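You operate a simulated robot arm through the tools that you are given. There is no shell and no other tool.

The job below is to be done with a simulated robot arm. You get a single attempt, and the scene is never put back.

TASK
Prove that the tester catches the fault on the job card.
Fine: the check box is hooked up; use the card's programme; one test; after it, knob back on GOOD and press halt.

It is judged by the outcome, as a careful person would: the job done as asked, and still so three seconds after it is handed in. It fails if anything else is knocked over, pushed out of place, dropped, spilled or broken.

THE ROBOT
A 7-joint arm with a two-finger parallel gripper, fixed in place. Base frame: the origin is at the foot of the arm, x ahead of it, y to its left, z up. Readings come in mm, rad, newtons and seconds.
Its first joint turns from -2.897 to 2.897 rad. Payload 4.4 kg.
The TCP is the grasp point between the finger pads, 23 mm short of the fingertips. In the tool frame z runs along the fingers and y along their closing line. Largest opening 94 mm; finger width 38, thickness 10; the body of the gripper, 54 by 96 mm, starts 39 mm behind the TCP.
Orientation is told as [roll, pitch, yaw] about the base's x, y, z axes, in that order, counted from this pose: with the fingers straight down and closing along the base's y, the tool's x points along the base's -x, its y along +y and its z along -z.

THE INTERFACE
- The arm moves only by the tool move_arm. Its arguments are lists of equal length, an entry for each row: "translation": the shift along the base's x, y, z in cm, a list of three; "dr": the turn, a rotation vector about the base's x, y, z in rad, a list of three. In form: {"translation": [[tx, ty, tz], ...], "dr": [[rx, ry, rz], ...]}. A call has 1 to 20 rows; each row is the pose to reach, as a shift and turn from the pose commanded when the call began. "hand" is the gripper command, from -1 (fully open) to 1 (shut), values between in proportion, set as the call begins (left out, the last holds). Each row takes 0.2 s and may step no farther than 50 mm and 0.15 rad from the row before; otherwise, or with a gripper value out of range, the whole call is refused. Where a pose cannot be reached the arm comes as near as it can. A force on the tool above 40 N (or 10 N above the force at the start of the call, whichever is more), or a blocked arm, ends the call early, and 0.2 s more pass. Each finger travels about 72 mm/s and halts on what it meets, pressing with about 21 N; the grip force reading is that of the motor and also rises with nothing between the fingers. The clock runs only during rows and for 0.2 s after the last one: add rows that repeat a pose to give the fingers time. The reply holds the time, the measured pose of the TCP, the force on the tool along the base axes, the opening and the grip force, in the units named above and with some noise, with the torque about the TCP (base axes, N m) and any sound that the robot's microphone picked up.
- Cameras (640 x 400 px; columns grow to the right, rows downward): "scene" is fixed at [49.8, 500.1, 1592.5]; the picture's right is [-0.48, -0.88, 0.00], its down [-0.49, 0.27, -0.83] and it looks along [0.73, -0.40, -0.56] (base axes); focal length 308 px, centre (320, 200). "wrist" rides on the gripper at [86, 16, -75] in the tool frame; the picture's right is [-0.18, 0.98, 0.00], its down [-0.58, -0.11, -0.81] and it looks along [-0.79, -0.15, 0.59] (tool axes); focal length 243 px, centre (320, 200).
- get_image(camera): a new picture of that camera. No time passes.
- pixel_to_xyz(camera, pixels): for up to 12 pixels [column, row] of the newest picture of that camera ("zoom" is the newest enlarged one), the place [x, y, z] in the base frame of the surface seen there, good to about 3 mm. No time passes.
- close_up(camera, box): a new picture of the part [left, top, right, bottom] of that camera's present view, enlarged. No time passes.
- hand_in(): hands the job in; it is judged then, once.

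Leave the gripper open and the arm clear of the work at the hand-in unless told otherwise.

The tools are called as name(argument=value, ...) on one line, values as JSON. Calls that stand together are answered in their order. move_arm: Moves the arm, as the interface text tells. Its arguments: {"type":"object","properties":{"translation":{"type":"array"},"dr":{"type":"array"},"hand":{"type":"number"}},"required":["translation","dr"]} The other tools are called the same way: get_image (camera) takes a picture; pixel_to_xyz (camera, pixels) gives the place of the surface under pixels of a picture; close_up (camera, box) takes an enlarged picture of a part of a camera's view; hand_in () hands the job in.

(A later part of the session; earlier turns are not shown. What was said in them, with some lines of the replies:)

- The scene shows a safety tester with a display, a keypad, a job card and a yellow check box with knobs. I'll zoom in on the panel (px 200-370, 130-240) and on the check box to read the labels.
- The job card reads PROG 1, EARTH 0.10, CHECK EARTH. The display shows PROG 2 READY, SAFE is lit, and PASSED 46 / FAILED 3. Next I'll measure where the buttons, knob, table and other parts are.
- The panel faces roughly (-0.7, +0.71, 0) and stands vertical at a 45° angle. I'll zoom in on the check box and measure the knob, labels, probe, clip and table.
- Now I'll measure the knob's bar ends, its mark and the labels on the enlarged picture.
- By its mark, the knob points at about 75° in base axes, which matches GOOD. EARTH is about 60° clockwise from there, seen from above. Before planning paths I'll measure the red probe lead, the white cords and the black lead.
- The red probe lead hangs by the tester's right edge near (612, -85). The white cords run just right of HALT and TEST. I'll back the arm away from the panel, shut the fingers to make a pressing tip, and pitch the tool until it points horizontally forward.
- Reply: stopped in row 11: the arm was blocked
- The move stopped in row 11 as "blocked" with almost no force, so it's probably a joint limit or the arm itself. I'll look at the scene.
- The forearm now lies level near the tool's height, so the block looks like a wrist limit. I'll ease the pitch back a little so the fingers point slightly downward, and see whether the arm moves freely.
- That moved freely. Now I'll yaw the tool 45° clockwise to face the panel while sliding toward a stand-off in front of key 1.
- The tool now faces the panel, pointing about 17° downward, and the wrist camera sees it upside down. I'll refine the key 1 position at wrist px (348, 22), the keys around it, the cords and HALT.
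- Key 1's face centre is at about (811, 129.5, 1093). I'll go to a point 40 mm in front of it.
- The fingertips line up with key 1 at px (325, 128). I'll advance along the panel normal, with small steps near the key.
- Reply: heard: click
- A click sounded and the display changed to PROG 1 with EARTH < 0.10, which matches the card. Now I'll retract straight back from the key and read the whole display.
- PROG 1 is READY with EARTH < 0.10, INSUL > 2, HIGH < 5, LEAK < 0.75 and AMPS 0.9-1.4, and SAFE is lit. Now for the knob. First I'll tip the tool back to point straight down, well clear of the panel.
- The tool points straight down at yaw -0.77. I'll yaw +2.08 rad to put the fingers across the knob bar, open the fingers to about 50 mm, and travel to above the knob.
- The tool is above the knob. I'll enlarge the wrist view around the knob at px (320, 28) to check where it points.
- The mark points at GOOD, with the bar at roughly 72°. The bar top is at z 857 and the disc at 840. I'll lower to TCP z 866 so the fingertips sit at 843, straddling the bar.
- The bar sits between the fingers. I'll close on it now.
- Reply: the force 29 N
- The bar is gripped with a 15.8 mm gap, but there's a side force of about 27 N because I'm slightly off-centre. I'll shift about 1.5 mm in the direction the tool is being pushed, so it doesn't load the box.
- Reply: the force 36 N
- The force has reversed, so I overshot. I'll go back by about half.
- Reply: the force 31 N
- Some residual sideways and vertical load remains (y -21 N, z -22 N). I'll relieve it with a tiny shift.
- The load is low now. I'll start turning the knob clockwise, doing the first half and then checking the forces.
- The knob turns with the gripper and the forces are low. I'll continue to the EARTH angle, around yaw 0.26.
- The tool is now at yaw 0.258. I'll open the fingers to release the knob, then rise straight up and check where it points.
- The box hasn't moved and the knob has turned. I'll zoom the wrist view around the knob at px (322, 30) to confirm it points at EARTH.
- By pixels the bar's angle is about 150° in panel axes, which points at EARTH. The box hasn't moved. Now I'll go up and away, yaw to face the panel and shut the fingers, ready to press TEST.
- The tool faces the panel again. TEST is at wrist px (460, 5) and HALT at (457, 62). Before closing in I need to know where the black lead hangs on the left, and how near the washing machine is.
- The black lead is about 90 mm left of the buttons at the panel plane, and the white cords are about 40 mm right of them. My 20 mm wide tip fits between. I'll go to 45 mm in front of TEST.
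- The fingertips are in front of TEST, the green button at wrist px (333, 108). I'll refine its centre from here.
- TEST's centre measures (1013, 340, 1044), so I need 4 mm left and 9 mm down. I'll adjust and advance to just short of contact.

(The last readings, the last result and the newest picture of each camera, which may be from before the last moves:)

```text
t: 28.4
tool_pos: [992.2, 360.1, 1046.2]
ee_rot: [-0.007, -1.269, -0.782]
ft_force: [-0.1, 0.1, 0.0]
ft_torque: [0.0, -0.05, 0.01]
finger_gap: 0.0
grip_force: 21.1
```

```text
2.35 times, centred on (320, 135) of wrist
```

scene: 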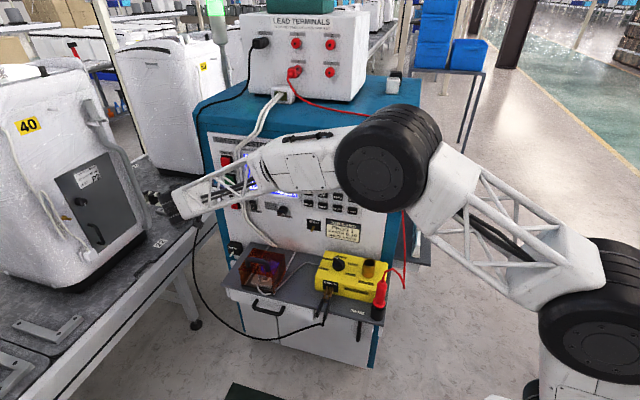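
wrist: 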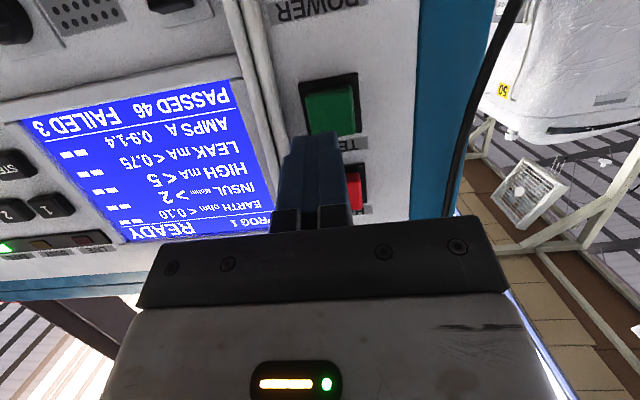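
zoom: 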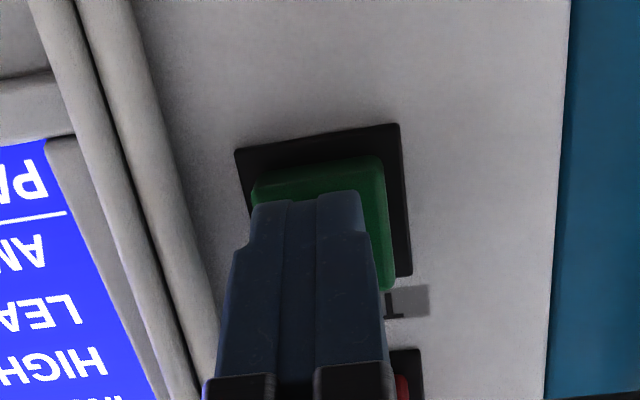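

The tip sits squarely in front of the green button, about 6 mm away. Now I'll press in small steps.

move_arm(translation=[[0.35, -0.35, 0], [0.49, -0.49, 0], [0.6, -0.6, 0], [0.67, -0.67, 0]], dr=[[0, 0, 0], [0, 0, 0], [0, 0, 0], [0, 0, 0]])

get_image(camera="wrist")

```text
t: 29.4
tool_pos: [997.7, 352.2, 1046.7]
ee_rot: [-0.008, -1.269, -0.78]
ft_force: [-2.6, 6.6, 1.8]
ft_torque: [-0.08, -0.04, 0.06]
finger_gap: 0.0
grip_force: 20.7
heard: click
```

```text
taken
```

wrist: 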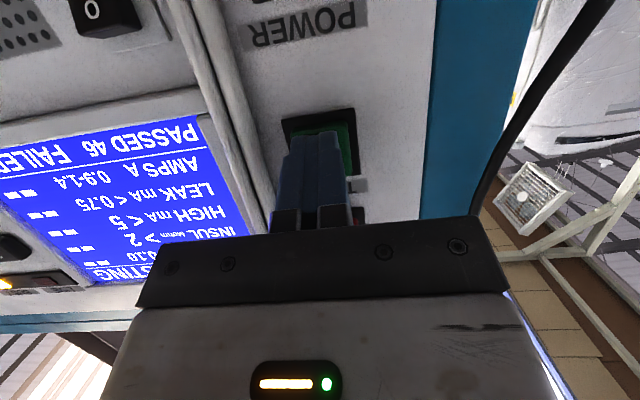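

A click sounded, the display reads TESTING and the BUSY lamp is lit. I'll back off straight out from the panel and watch the display.

move_arm(translation=[[-2.5, 2.5, 0], [-5.5, 5.5, 0], [-8.5, 8.5, 0.5], [-10.5, 10.5, 1]], dr=[[0, 0, 0], [0, 0, 0], [0, 0, 0], [0, 0, 0]])

get_image(camera="wrist")

close_up(camera="scene", box=[205, 130, 375, 230])

```text
t: 30.4
tool_pos: [892.3, 457.0, 1057.1]
ee_rot: [-0.006, -1.27, -0.779]
ft_force: [-0.9, 0.6, 1.1]
ft_torque: [-0.01, 0.0, 0.01]
finger_gap: 0.1
grip_force: 21.4
```

```text
taken
```

wrist: 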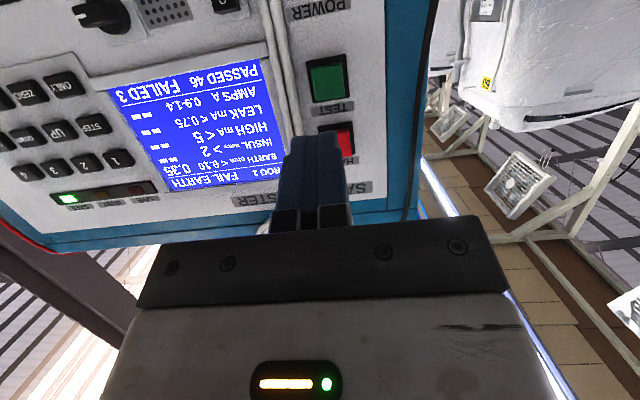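

```text
3.76 times, centred on (290, 180) of scene
```

zoom: 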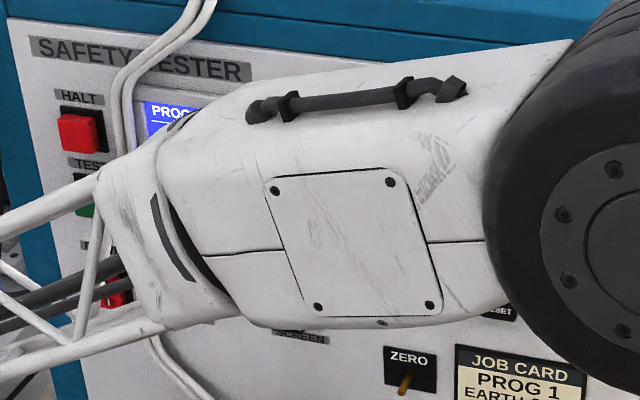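

The display now shows FAIL EARTH with EARTH < 0.10 reading about 0.35, and SAFE is lit. I'll zoom in to confirm.

close_up(camera="wrist", box=[0, 50, 320, 220])

```text
2.00 times, centred on (160, 135) of wrist
```

zoom: 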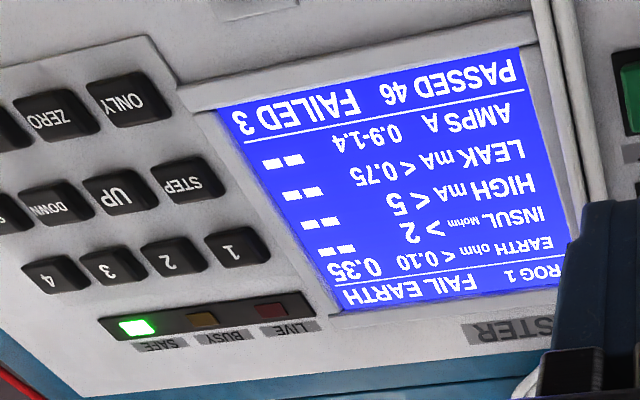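

The tester caught the EARTH fault, reading 0.35 against the < 0.10 limit, and SAFE is lit. Now I'll return the knob to GOOD by retracing my path, moving back and pointing the tool down again.

move_arm(translation=[[-3.7, -1.5, 1.2], [-7.4, -3.1, 2.5], [-11.1, -4.7, 3.7], [-14.9, -6.2, 5]], dr=[[0, 0, 0], [0, 0, 0], [0, 0, 0], [0, 0, 0]])

move_arm(translation=[[-2, -2, 0.5], [-4, -4, 1], [-5.5, -5.5, 1.5], [-7, -7, 2], [-8.5, -8.5, 2], [-10, -10, 2], [-11.5, -11.5, 2], [-13, -13, 2], [-14, -14, 2]], dr=[[0.0998, 0.0998, 0], [0.1996, 0.1996, 0], [0.2994, 0.2994, 0], [0.3992, 0.3992, 0], [0.499, 0.499, 0], [0.5988, 0.5988, 0], [0.6986, 0.6986, 0], [0.7984, 0.7984, 0], [0.898, 0.898, 0]])

```text
t: 31.4
tool_pos: [743.7, 394.6, 1105.1]
ee_rot: [-0.007, -1.269, -0.778]
ft_force: [0.9, -0.4, 0.2]
ft_torque: [-0.01, -0.08, 0.0]
finger_gap: 0.1
grip_force: 20.6
```

```text
t: 33.4
tool_pos: [604.3, 255.7, 1125.3]
ee_rot: [0.001, 0.004, -0.782]
ft_force: [0.7, -0.6, 0.5]
ft_torque: [0.03, -0.02, 0.0]
finger_gap: 0.1
grip_force: 21.6
```

The tool is straight down again. I'll yaw to line the fingers up across the bar at its EARTH angle, open to 50 mm, and move above the knob.

move_arm(translation=[[0.8, -2.3, -1], [1.6, -4.6, -2], [2.4, -7, -3.5], [3.2, -9.3, -5], [4, -11.6, -6.5], [5, -14, -8], [5.8, -16.2, -8.8], [5.8, -16.2, -8.8]], dr=[[0, 0, 0.149], [0, 0, 0.298], [0, 0, 0.447], [0, 0, 0.596], [0, 0, 0.745], [0, 0, 0.894], [0, 0, 1.04], [0, 0, 1.04]], hand=-0.05)

close_up(camera="wrist", box=[240, 0, 400, 100])

close_up(camera="scene", box=[205, 130, 375, 240])

```text
t: 35.2
tool_pos: [661.7, 92.7, 1037.6]
ee_rot: [0.001, 0.002, 0.259]
ft_force: [-0.4, 0.4, -0.2]
ft_torque: [0.0, -0.02, -0.01]
finger_gap: 49.5
grip_force: 0.2
```

```text
4.00 times, centred on (320, 50) of wrist
```

zoom: 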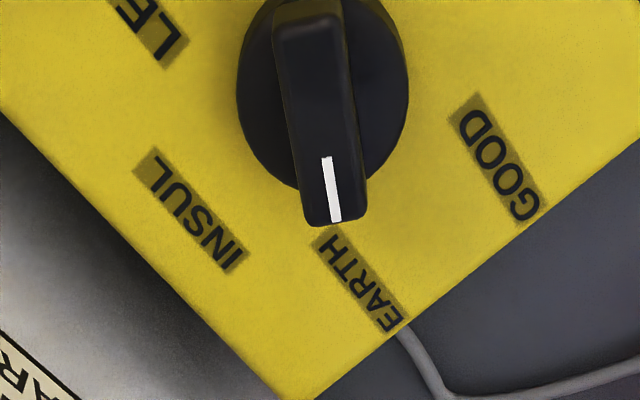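

```text
3.64 times, centred on (290, 185) of scene
```

zoom: 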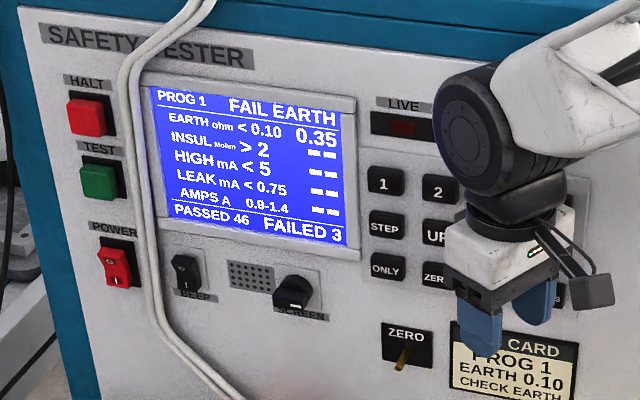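

The knob is still on EARTH and the display holds FAIL EARTH 0.35. I'll descend onto the bar.

move_arm(translation=[[0, 0, -4], [0, 0.05, -8], [0, 0.08, -12], [0, 0.08, -15], [0, 0.08, -17.15], [0, 0.08, -17.15]], dr=[[0, 0, 0], [0, 0, 0], [0, 0, 0], [0, 0, 0], [0, 0, 0], [0, 0, 0]])

get_image(camera="wrist")

```text
t: 36.6
tool_pos: [662.2, 94.6, 866.7]
ee_rot: [0.001, 0.003, 0.256]
ft_force: [-0.3, -0.8, 0.0]
ft_torque: [0.03, -0.01, 0.01]
finger_gap: 49.4
grip_force: 0.1
```

```text
taken
```

wrist: 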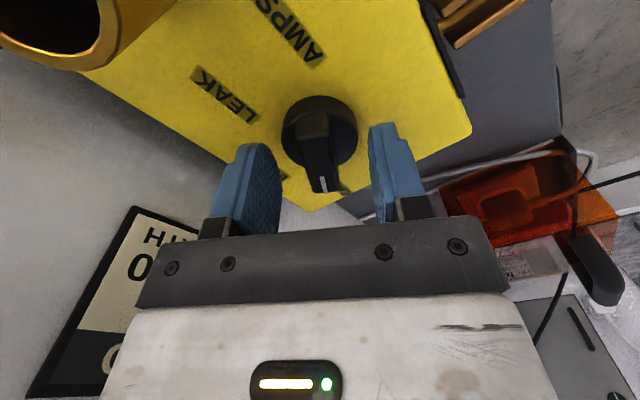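

The bar is centred between the fingers. I'll close on it.

move_arm(translation=[[0, 0, 0], [0, 0, 0], [0, 0, 0]], dr=[[0, 0, 0], [0, 0, 0], [0, 0, 0]], hand=1)

```text
t: 37.4
tool_pos: [661.8, 94.1, 865.2]
ee_rot: [-0.001, 0.0, 0.258]
ft_force: [3.1, -8.8, -2.6]
ft_torque: [-0.11, -0.07, 0.0]
finger_gap: 16.0
grip_force: 44.8
```

The grip is clean with low force. Now I'll turn counter-clockwise by 1.05 rad, back to GOOD.

move_arm(translation=[[0, 0, 0], [0, 0, 0], [0, 0, 0], [0, 0, 0]], dr=[[0, 0, 0.13], [0, 0, 0.26], [0, 0, 0.39], [0, 0, 0.52]])

move_arm(translation=[[0, 0, 0], [0, 0, 0], [0, 0, 0], [0, 0, 0], [0, 0, 0]], dr=[[0, 0, 0.13], [0, 0, 0.26], [0, 0, 0.39], [0, 0, 0.53], [0, 0, 0.53]])

get_image(camera="wrist")

```text
t: 38.4
tool_pos: [662.4, 94.1, 866.1]
ee_rot: [0.001, 0.002, 0.777]
ft_force: [12.9, -23.2, -12.5]
ft_torque: [-0.19, -0.37, 0.01]
finger_gap: 15.9
grip_force: 45.0
```

```text
t: 39.0
tool_pos: [662.1, 95.0, 866.0]
ee_rot: [-0.003, 0.001, 1.024]
ft_force: [4.0, -7.7, -4.7]
ft_torque: [-0.2, -0.04, 0.0]
finger_gap: 16.0
grip_force: 45.0
stopped in row 3: the force on the tool passed its limit at 41 N (the readings are from after the stop); the commanded pose is now the measured one
```

```text
taken
```

wrist: 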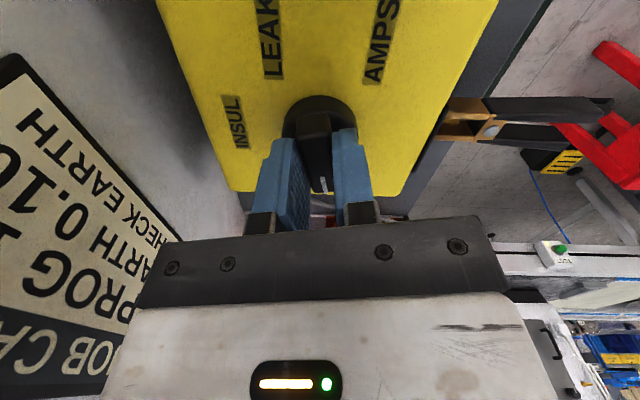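

The side load passed the limit at yaw 1.02 from a sub-millimetre off-centre. It has now relaxed to about 9 N. I'll finish the remaining 0.285 rad with a tiny shift toward the knob's centre.

move_arm(translation=[[0.02, -0.03, 0], [0.03, -0.04, 0], [0.04, -0.05, 0], [0.04, -0.05, 0]], dr=[[0, 0, 0.1], [0, 0, 0.2], [0, 0, 0.285], [0, 0, 0.285]])

get_image(camera="wrist")

```text
t: 40.0
tool_pos: [662.5, 93.2, 866.3]
ee_rot: [0.0, 0.002, 1.31]
ft_force: [3.9, 8.7, -14.3]
ft_torque: [0.51, -0.17, -0.04]
finger_gap: 16.0
grip_force: 44.9
```

```text
taken
```

wrist: 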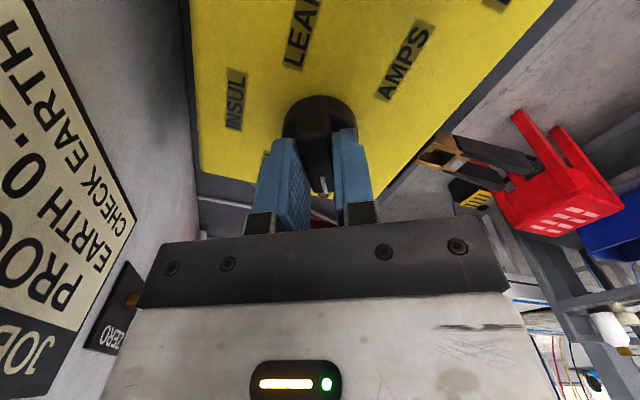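

The tool is at yaw 1.31, the original GOOD angle. I'll release the knob, rise straight up, and check it.

move_arm(translation=[[0, 0, 0], [0, 0, 0], [0, 0, 0]], dr=[[0, 0, 0], [0, 0, 0], [0, 0, 0]], hand=-0.05)

move_arm(translation=[[0, 0, 2], [0, 0, 5], [0, 0, 9], [0, 0, 13], [0, 0, 16]], dr=[[0, 0, 0], [0, 0, 0], [0, 0, 0], [0, 0, 0], [0, 0, 0]])

close_up(camera="wrist", box=[240, 0, 400, 100])

close_up(camera="scene", box=[312, 244, 376, 284])

```text
t: 40.8
tool_pos: [663.9, 93.3, 866.2]
ee_rot: [-0.002, 0.001, 1.309]
ft_force: [0.2, -0.6, -0.1]
ft_torque: [0.0, -0.02, -0.01]
finger_gap: 49.5
grip_force: 0.0
```

```text
t: 42.0
tool_pos: [663.3, 94.6, 1026.7]
ee_rot: [0.0, 0.0, 1.309]
ft_force: [-0.6, -0.4, 0.5]
ft_torque: [-0.02, 0.02, -0.02]
finger_gap: 49.3
grip_force: 0.1
```

```text
4.00 times, centred on (320, 50) of wrist
```

zoom: 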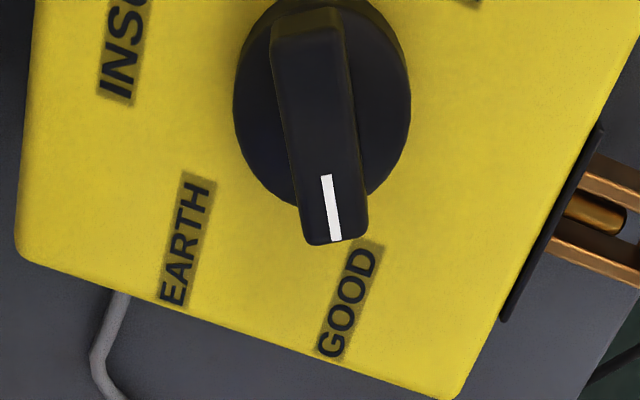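

```text
10.00 times, centred on (344, 264) of scene
```

zoom: 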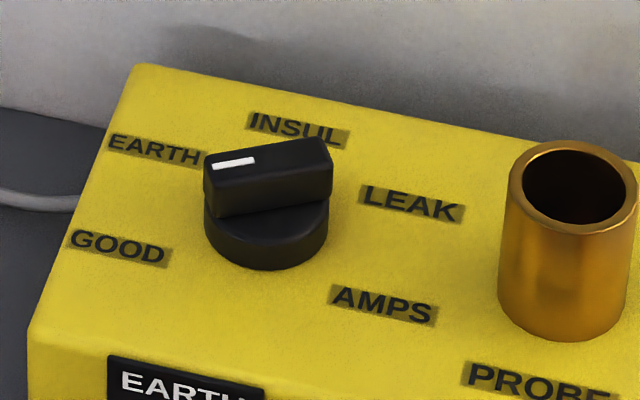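

The knob looks just as it did at the start, on GOOD, and the box hasn't moved. Now for HALT: I'll move away from the knob, yaw back to face the panel, and close the fingers.

move_arm(translation=[[-0.5, 1, 1], [-1, 2, 2], [-1.5, 3, 3], [-2, 4, 4], [-2.5, 5, 5], [-3, 6, 6], [-3.5, 7.5, 7], [-4, 9, 8], [-4.5, 10.5, 9], [-5, 12, 10], [-5.5, 13.5, 10], [-6, 15, 10], [-6.2, 16, 10], [-6.2, 16, 10]], dr=[[0, 0, -0.1496], [0, 0, -0.2992], [0, 0, -0.4488], [0, 0, -0.5984], [0, 0, -0.748], [0, 0, -0.8976], [0, 0, -1.0472], [0, 0, -1.1968], [0, 0, -1.3464], [0, 0, -1.496], [0, 0, -1.6456], [0, 0, -1.7952], [0, 0, -1.9448], [0, 0, -2.0944]], hand=1)

move_arm(translation=[[1, 1, 0], [2.5, 2.5, 0], [4, 4, 0], [5.5, 5.5, 0], [7, 7, 0], [8.5, 8.5, 0.5], [10, 10, 1], [12, 12, 1.5], [14, 14, 2]], dr=[[-0.0998, -0.0998, 0], [-0.1996, -0.1996, 0], [-0.2994, -0.2994, 0], [-0.3992, -0.3992, 0], [-0.499, -0.499, 0], [-0.5988, -0.5988, 0], [-0.6986, -0.6986, 0], [-0.7984, -0.7984, 0], [-0.898, -0.898, 0]])

get_image(camera="wrist")

```text
t: 45.0
tool_pos: [600.5, 253.7, 1126.9]
ee_rot: [-0.001, 0.002, -0.786]
ft_force: [0.8, -0.9, 0.3]
ft_torque: [0.01, 0.01, -0.04]
finger_gap: 0.0
grip_force: 21.3
```

```text
t: 47.0
tool_pos: [740.7, 394.2, 1146.0]
ee_rot: [0.0, -1.271, -0.786]
ft_force: [0.0, 0.0, 0.3]
ft_torque: [-0.01, 0.01, 0.04]
finger_gap: 0.0
grip_force: 21.1
```

```text
taken
```

wrist: 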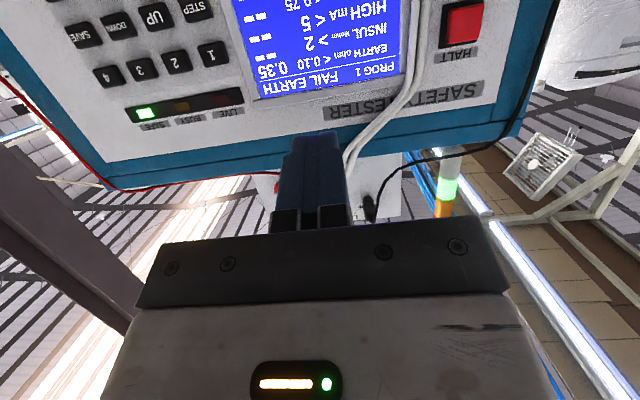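

FAIL EARTH 0.35 is still shown and HALT is at wrist px (463, 22). I'll go to about 45 mm in front of HALT.

move_arm(translation=[[4, -0.1, -0.7], [8, -0.2, -1.4], [12, -0.3, -2.1], [16, -0.5, -2.8], [20, -0.6, -3.4], [22.2, -0.7, -3.7], [22.2, -0.7, -3.7]], dr=[[0, 0, 0], [0, 0, 0], [0, 0, 0], [0, 0, 0], [0, 0, 0], [0, 0, 0], [0, 0, 0]])

close_up(camera="wrist", box=[220, 50, 420, 220])

pixel_to_xyz(camera="zoom", pixels=[[346, 143], [300, 143], [390, 143], [346, 100], [346, 185]])

```text
t: 48.6
tool_pos: [963.6, 388.3, 1108.5]
ee_rot: [-0.003, -1.269, -0.787]
ft_force: [0.0, -0.2, 0.5]
ft_torque: [0.0, 0.01, 0.01]
finger_gap: 0.0
grip_force: 21.2
```

```text
2.35 times, centred on (320, 135) of wrist
```

zoom: 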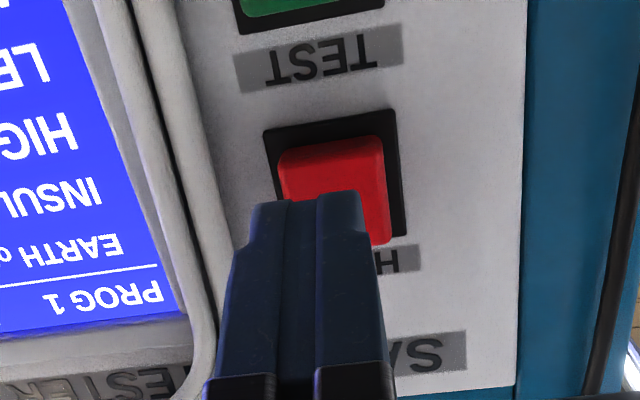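

```text
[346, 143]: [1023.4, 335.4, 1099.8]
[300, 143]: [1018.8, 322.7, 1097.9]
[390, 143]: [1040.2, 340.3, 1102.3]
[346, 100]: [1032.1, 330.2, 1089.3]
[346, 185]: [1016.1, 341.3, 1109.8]
```

HALT's centre is about (1014, 339, 1111). I'm aligned and will go up 2 mm. Then I'll approach and press in small steps.

move_arm(translation=[[1.2, -1.2, 0.2], [2.4, -2.4, 0.2], [3.0, -3.0, 0.2], [3.2, -3.2, 0.2], [3.35, -3.35, 0.2], [3.45, -3.45, 0.2], [3.53, -3.53, 0.2]], dr=[[0, 0, 0], [0, 0, 0], [0, 0, 0], [0, 0, 0], [0, 0, 0], [0, 0, 0], [0, 0, 0]])

get_image(camera="wrist")

```text
t: 50.2
tool_pos: [996.8, 352.3, 1109.9]
ee_rot: [-0.002, -1.269, -0.784]
ft_force: [-6.3, 8.6, -2.6]
ft_torque: [-0.05, -0.02, 0.02]
finger_gap: 0.0
grip_force: 21.4
heard: click
```

```text
taken
```

wrist: 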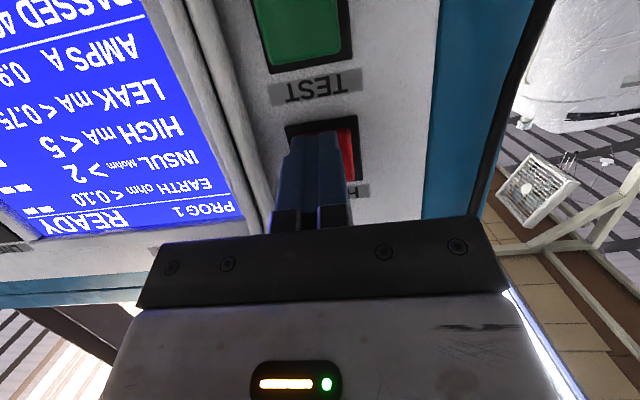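

A click sounded and the display is back to PROG 1 READY. I'll retract straight out and well clear, then look at everything.

move_arm(translation=[[-2.5, 2.5, 0], [-5.5, 5.5, 0], [-8.5, 8.5, 0.5], [-11.5, 10, 1], [-15.5, 9, 2], [-20, 7.5, 3], [-24.5, 6, 4]], dr=[[0, 0, 0], [0, 0, 0], [0, 0, 0], [0, 0, 0], [0, 0, 0], [0, 0, 0], [0, 0, 0]])

get_image(camera="wrist")

get_image(camera="scene")

```text
t: 51.8
tool_pos: [752.6, 410.6, 1149.3]
ee_rot: [-0.008, -1.269, -0.779]
ft_force: [0.1, 0.7, -0.3]
ft_torque: [-0.02, -0.02, 0.0]
finger_gap: 0.3
grip_force: 21.1
```

```text
taken
```

wrist: 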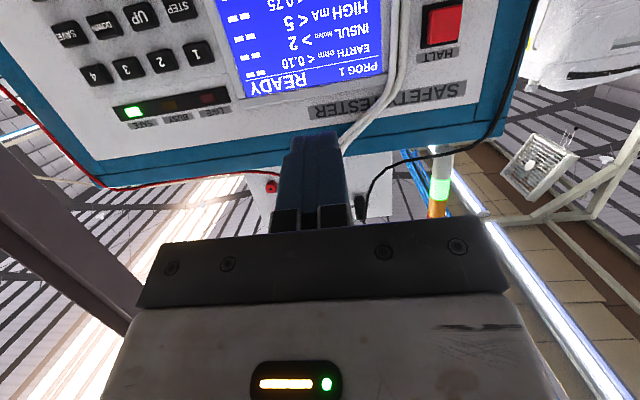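

```text
taken
```

scene: 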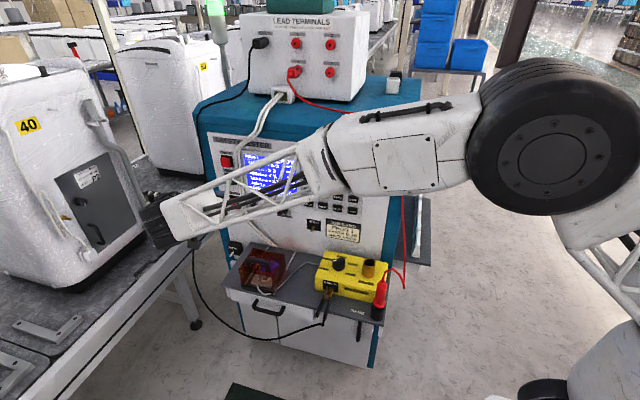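

READY and SAFE are showing. I'll bring the tool back to pointing down, clear of the work, open the gripper, and check the display counts and the check box.

move_arm(translation=[[-2, -2, 0.5], [-4, -4, 1], [-6, -5.5, 1.5], [-8, -7, 2], [-10, -8.5, 2.5], [-12, -10, 3], [-14, -11.5, 3.5], [-16, -13, 4], [-18, -14, 5]], dr=[[0.0998, 0.0998, 0], [0.1996, 0.1996, 0], [0.2994, 0.2994, 0], [0.3992, 0.3992, 0], [0.499, 0.499, 0], [0.5988, 0.5988, 0], [0.6986, 0.6986, 0], [0.7984, 0.7984, 0], [0.898, 0.898, 0]])

move_arm(translation=[[-2, 0, 2], [-5, 0, 4], [-8, 0, 6], [-11, 0, 8], [-14, 0, 10], [-14, 0, 10]], dr=[[0, 0, 0], [0, 0, 0], [0, 0, 0], [0, 0, 0], [0, 0, 0], [0, 0, 0]], hand=-1)

get_image(camera="scene")

close_up(camera="scene", box=[205, 130, 375, 240])

close_up(camera="scene", box=[220, 225, 400, 335])

```text
t: 53.8
tool_pos: [572.3, 272.0, 1201.8]
ee_rot: [-0.002, 0.004, -0.784]
ft_force: [0.0, 0.3, -0.4]
ft_torque: [0.01, 0.0, 0.0]
finger_gap: 0.3
grip_force: 20.3
```

```text
t: 55.2
tool_pos: [432.8, 271.7, 1301.0]
ee_rot: [-0.002, 0.002, -0.785]
ft_force: [-0.9, -0.2, 0.5]
ft_torque: [-0.01, -0.03, 0.0]
finger_gap: 93.8
grip_force: 0.0
```

```text
taken
```

scene: 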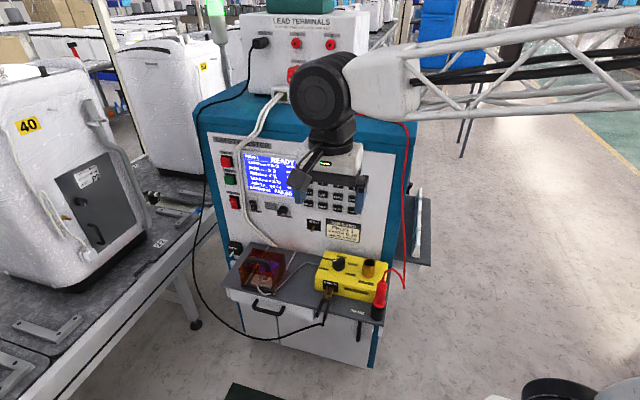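

```text
3.64 times, centred on (290, 185) of scene
```

zoom: 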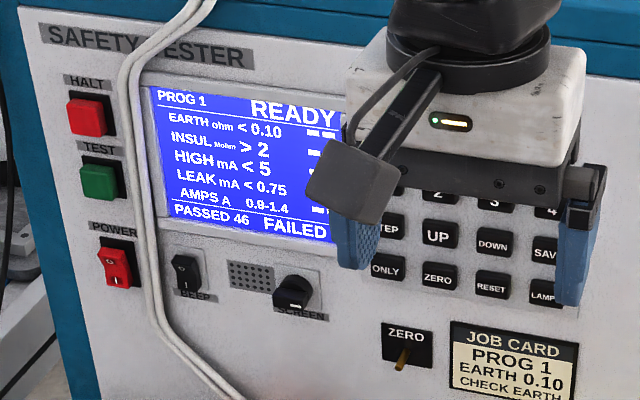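

```text
3.56 times, centred on (310, 280) of scene
```

zoom: 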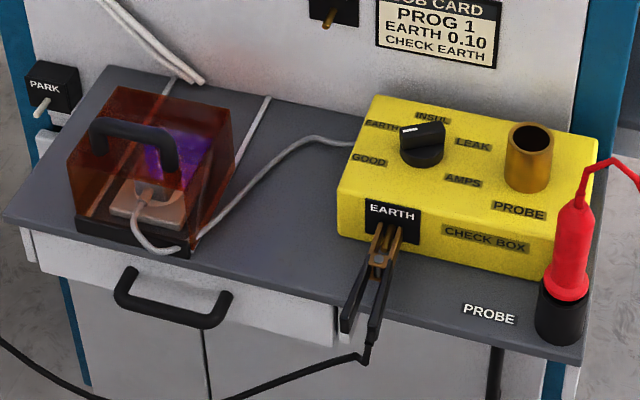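

Everything on the shelf is in place: cover, clip, probe and knob on GOOD. The gripper hides the FAILED count, so I'll move a bit farther back to read it and leave the arm clear.

move_arm(translation=[[0, -3, 1], [0, -7, 2], [0, -11, 3], [0, -15, 4]], dr=[[0, 0, 0], [0, 0, 0], [0, 0, 0], [0, 0, 0]])

close_up(camera="scene", box=[205, 130, 375, 240])

```text
t: 56.2
tool_pos: [433.2, 120.9, 1340.0]
ee_rot: [-0.002, 0.001, -0.786]
ft_force: [0.7, 0.0, 0.2]
ft_torque: [0.01, -0.03, -0.01]
finger_gap: 94.0
grip_force: 0.0
```

```text
3.64 times, centred on (290, 185) of scene
```

zoom: 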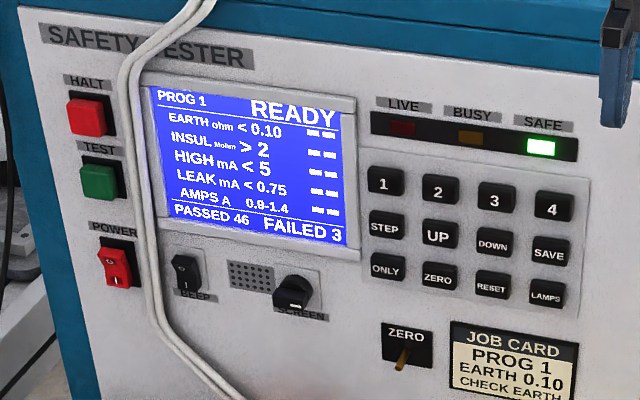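

The display reads PROG 1 READY with SAFE lit. The tester did catch the fault: FAIL EARTH, 0.35 against < 0.10, in one test. The PASSED 46 / FAILED 3 counts haven't changed, and recording the result wasn't asked for. The knob is on GOOD, HALT has been pressed, the gripper is open and the arm is clear, so I'm handing in.

hand_in()

```text
The job is handed in.
```

The tester caught the fault on the job card. With the check box set to EARTH and programme 1 selected, the single test showed FAIL EARTH, reading 0.35 ohm against the limit of < 0.10.

- **Afterwards:** the knob went back to GOOD and then I pressed HALT. The display returned to PROG 1 READY with the SAFE lamp lit.
- **Counters:** they still read PASSED 46 / FAILED 3, so this failure was not added to the tally. I didn't press SAVE, because recording the result wasn't part of the job.
- **Knob turns:** side force on the tool passed its 40 N limit once while I was turning the knob back, and that move stopped itself. I re-centred and finished the turn. The check box had not moved.
- **State left:** the cover, clip and probe were still in place in the last pictures. The gripper is open and the arm is clear of the work.
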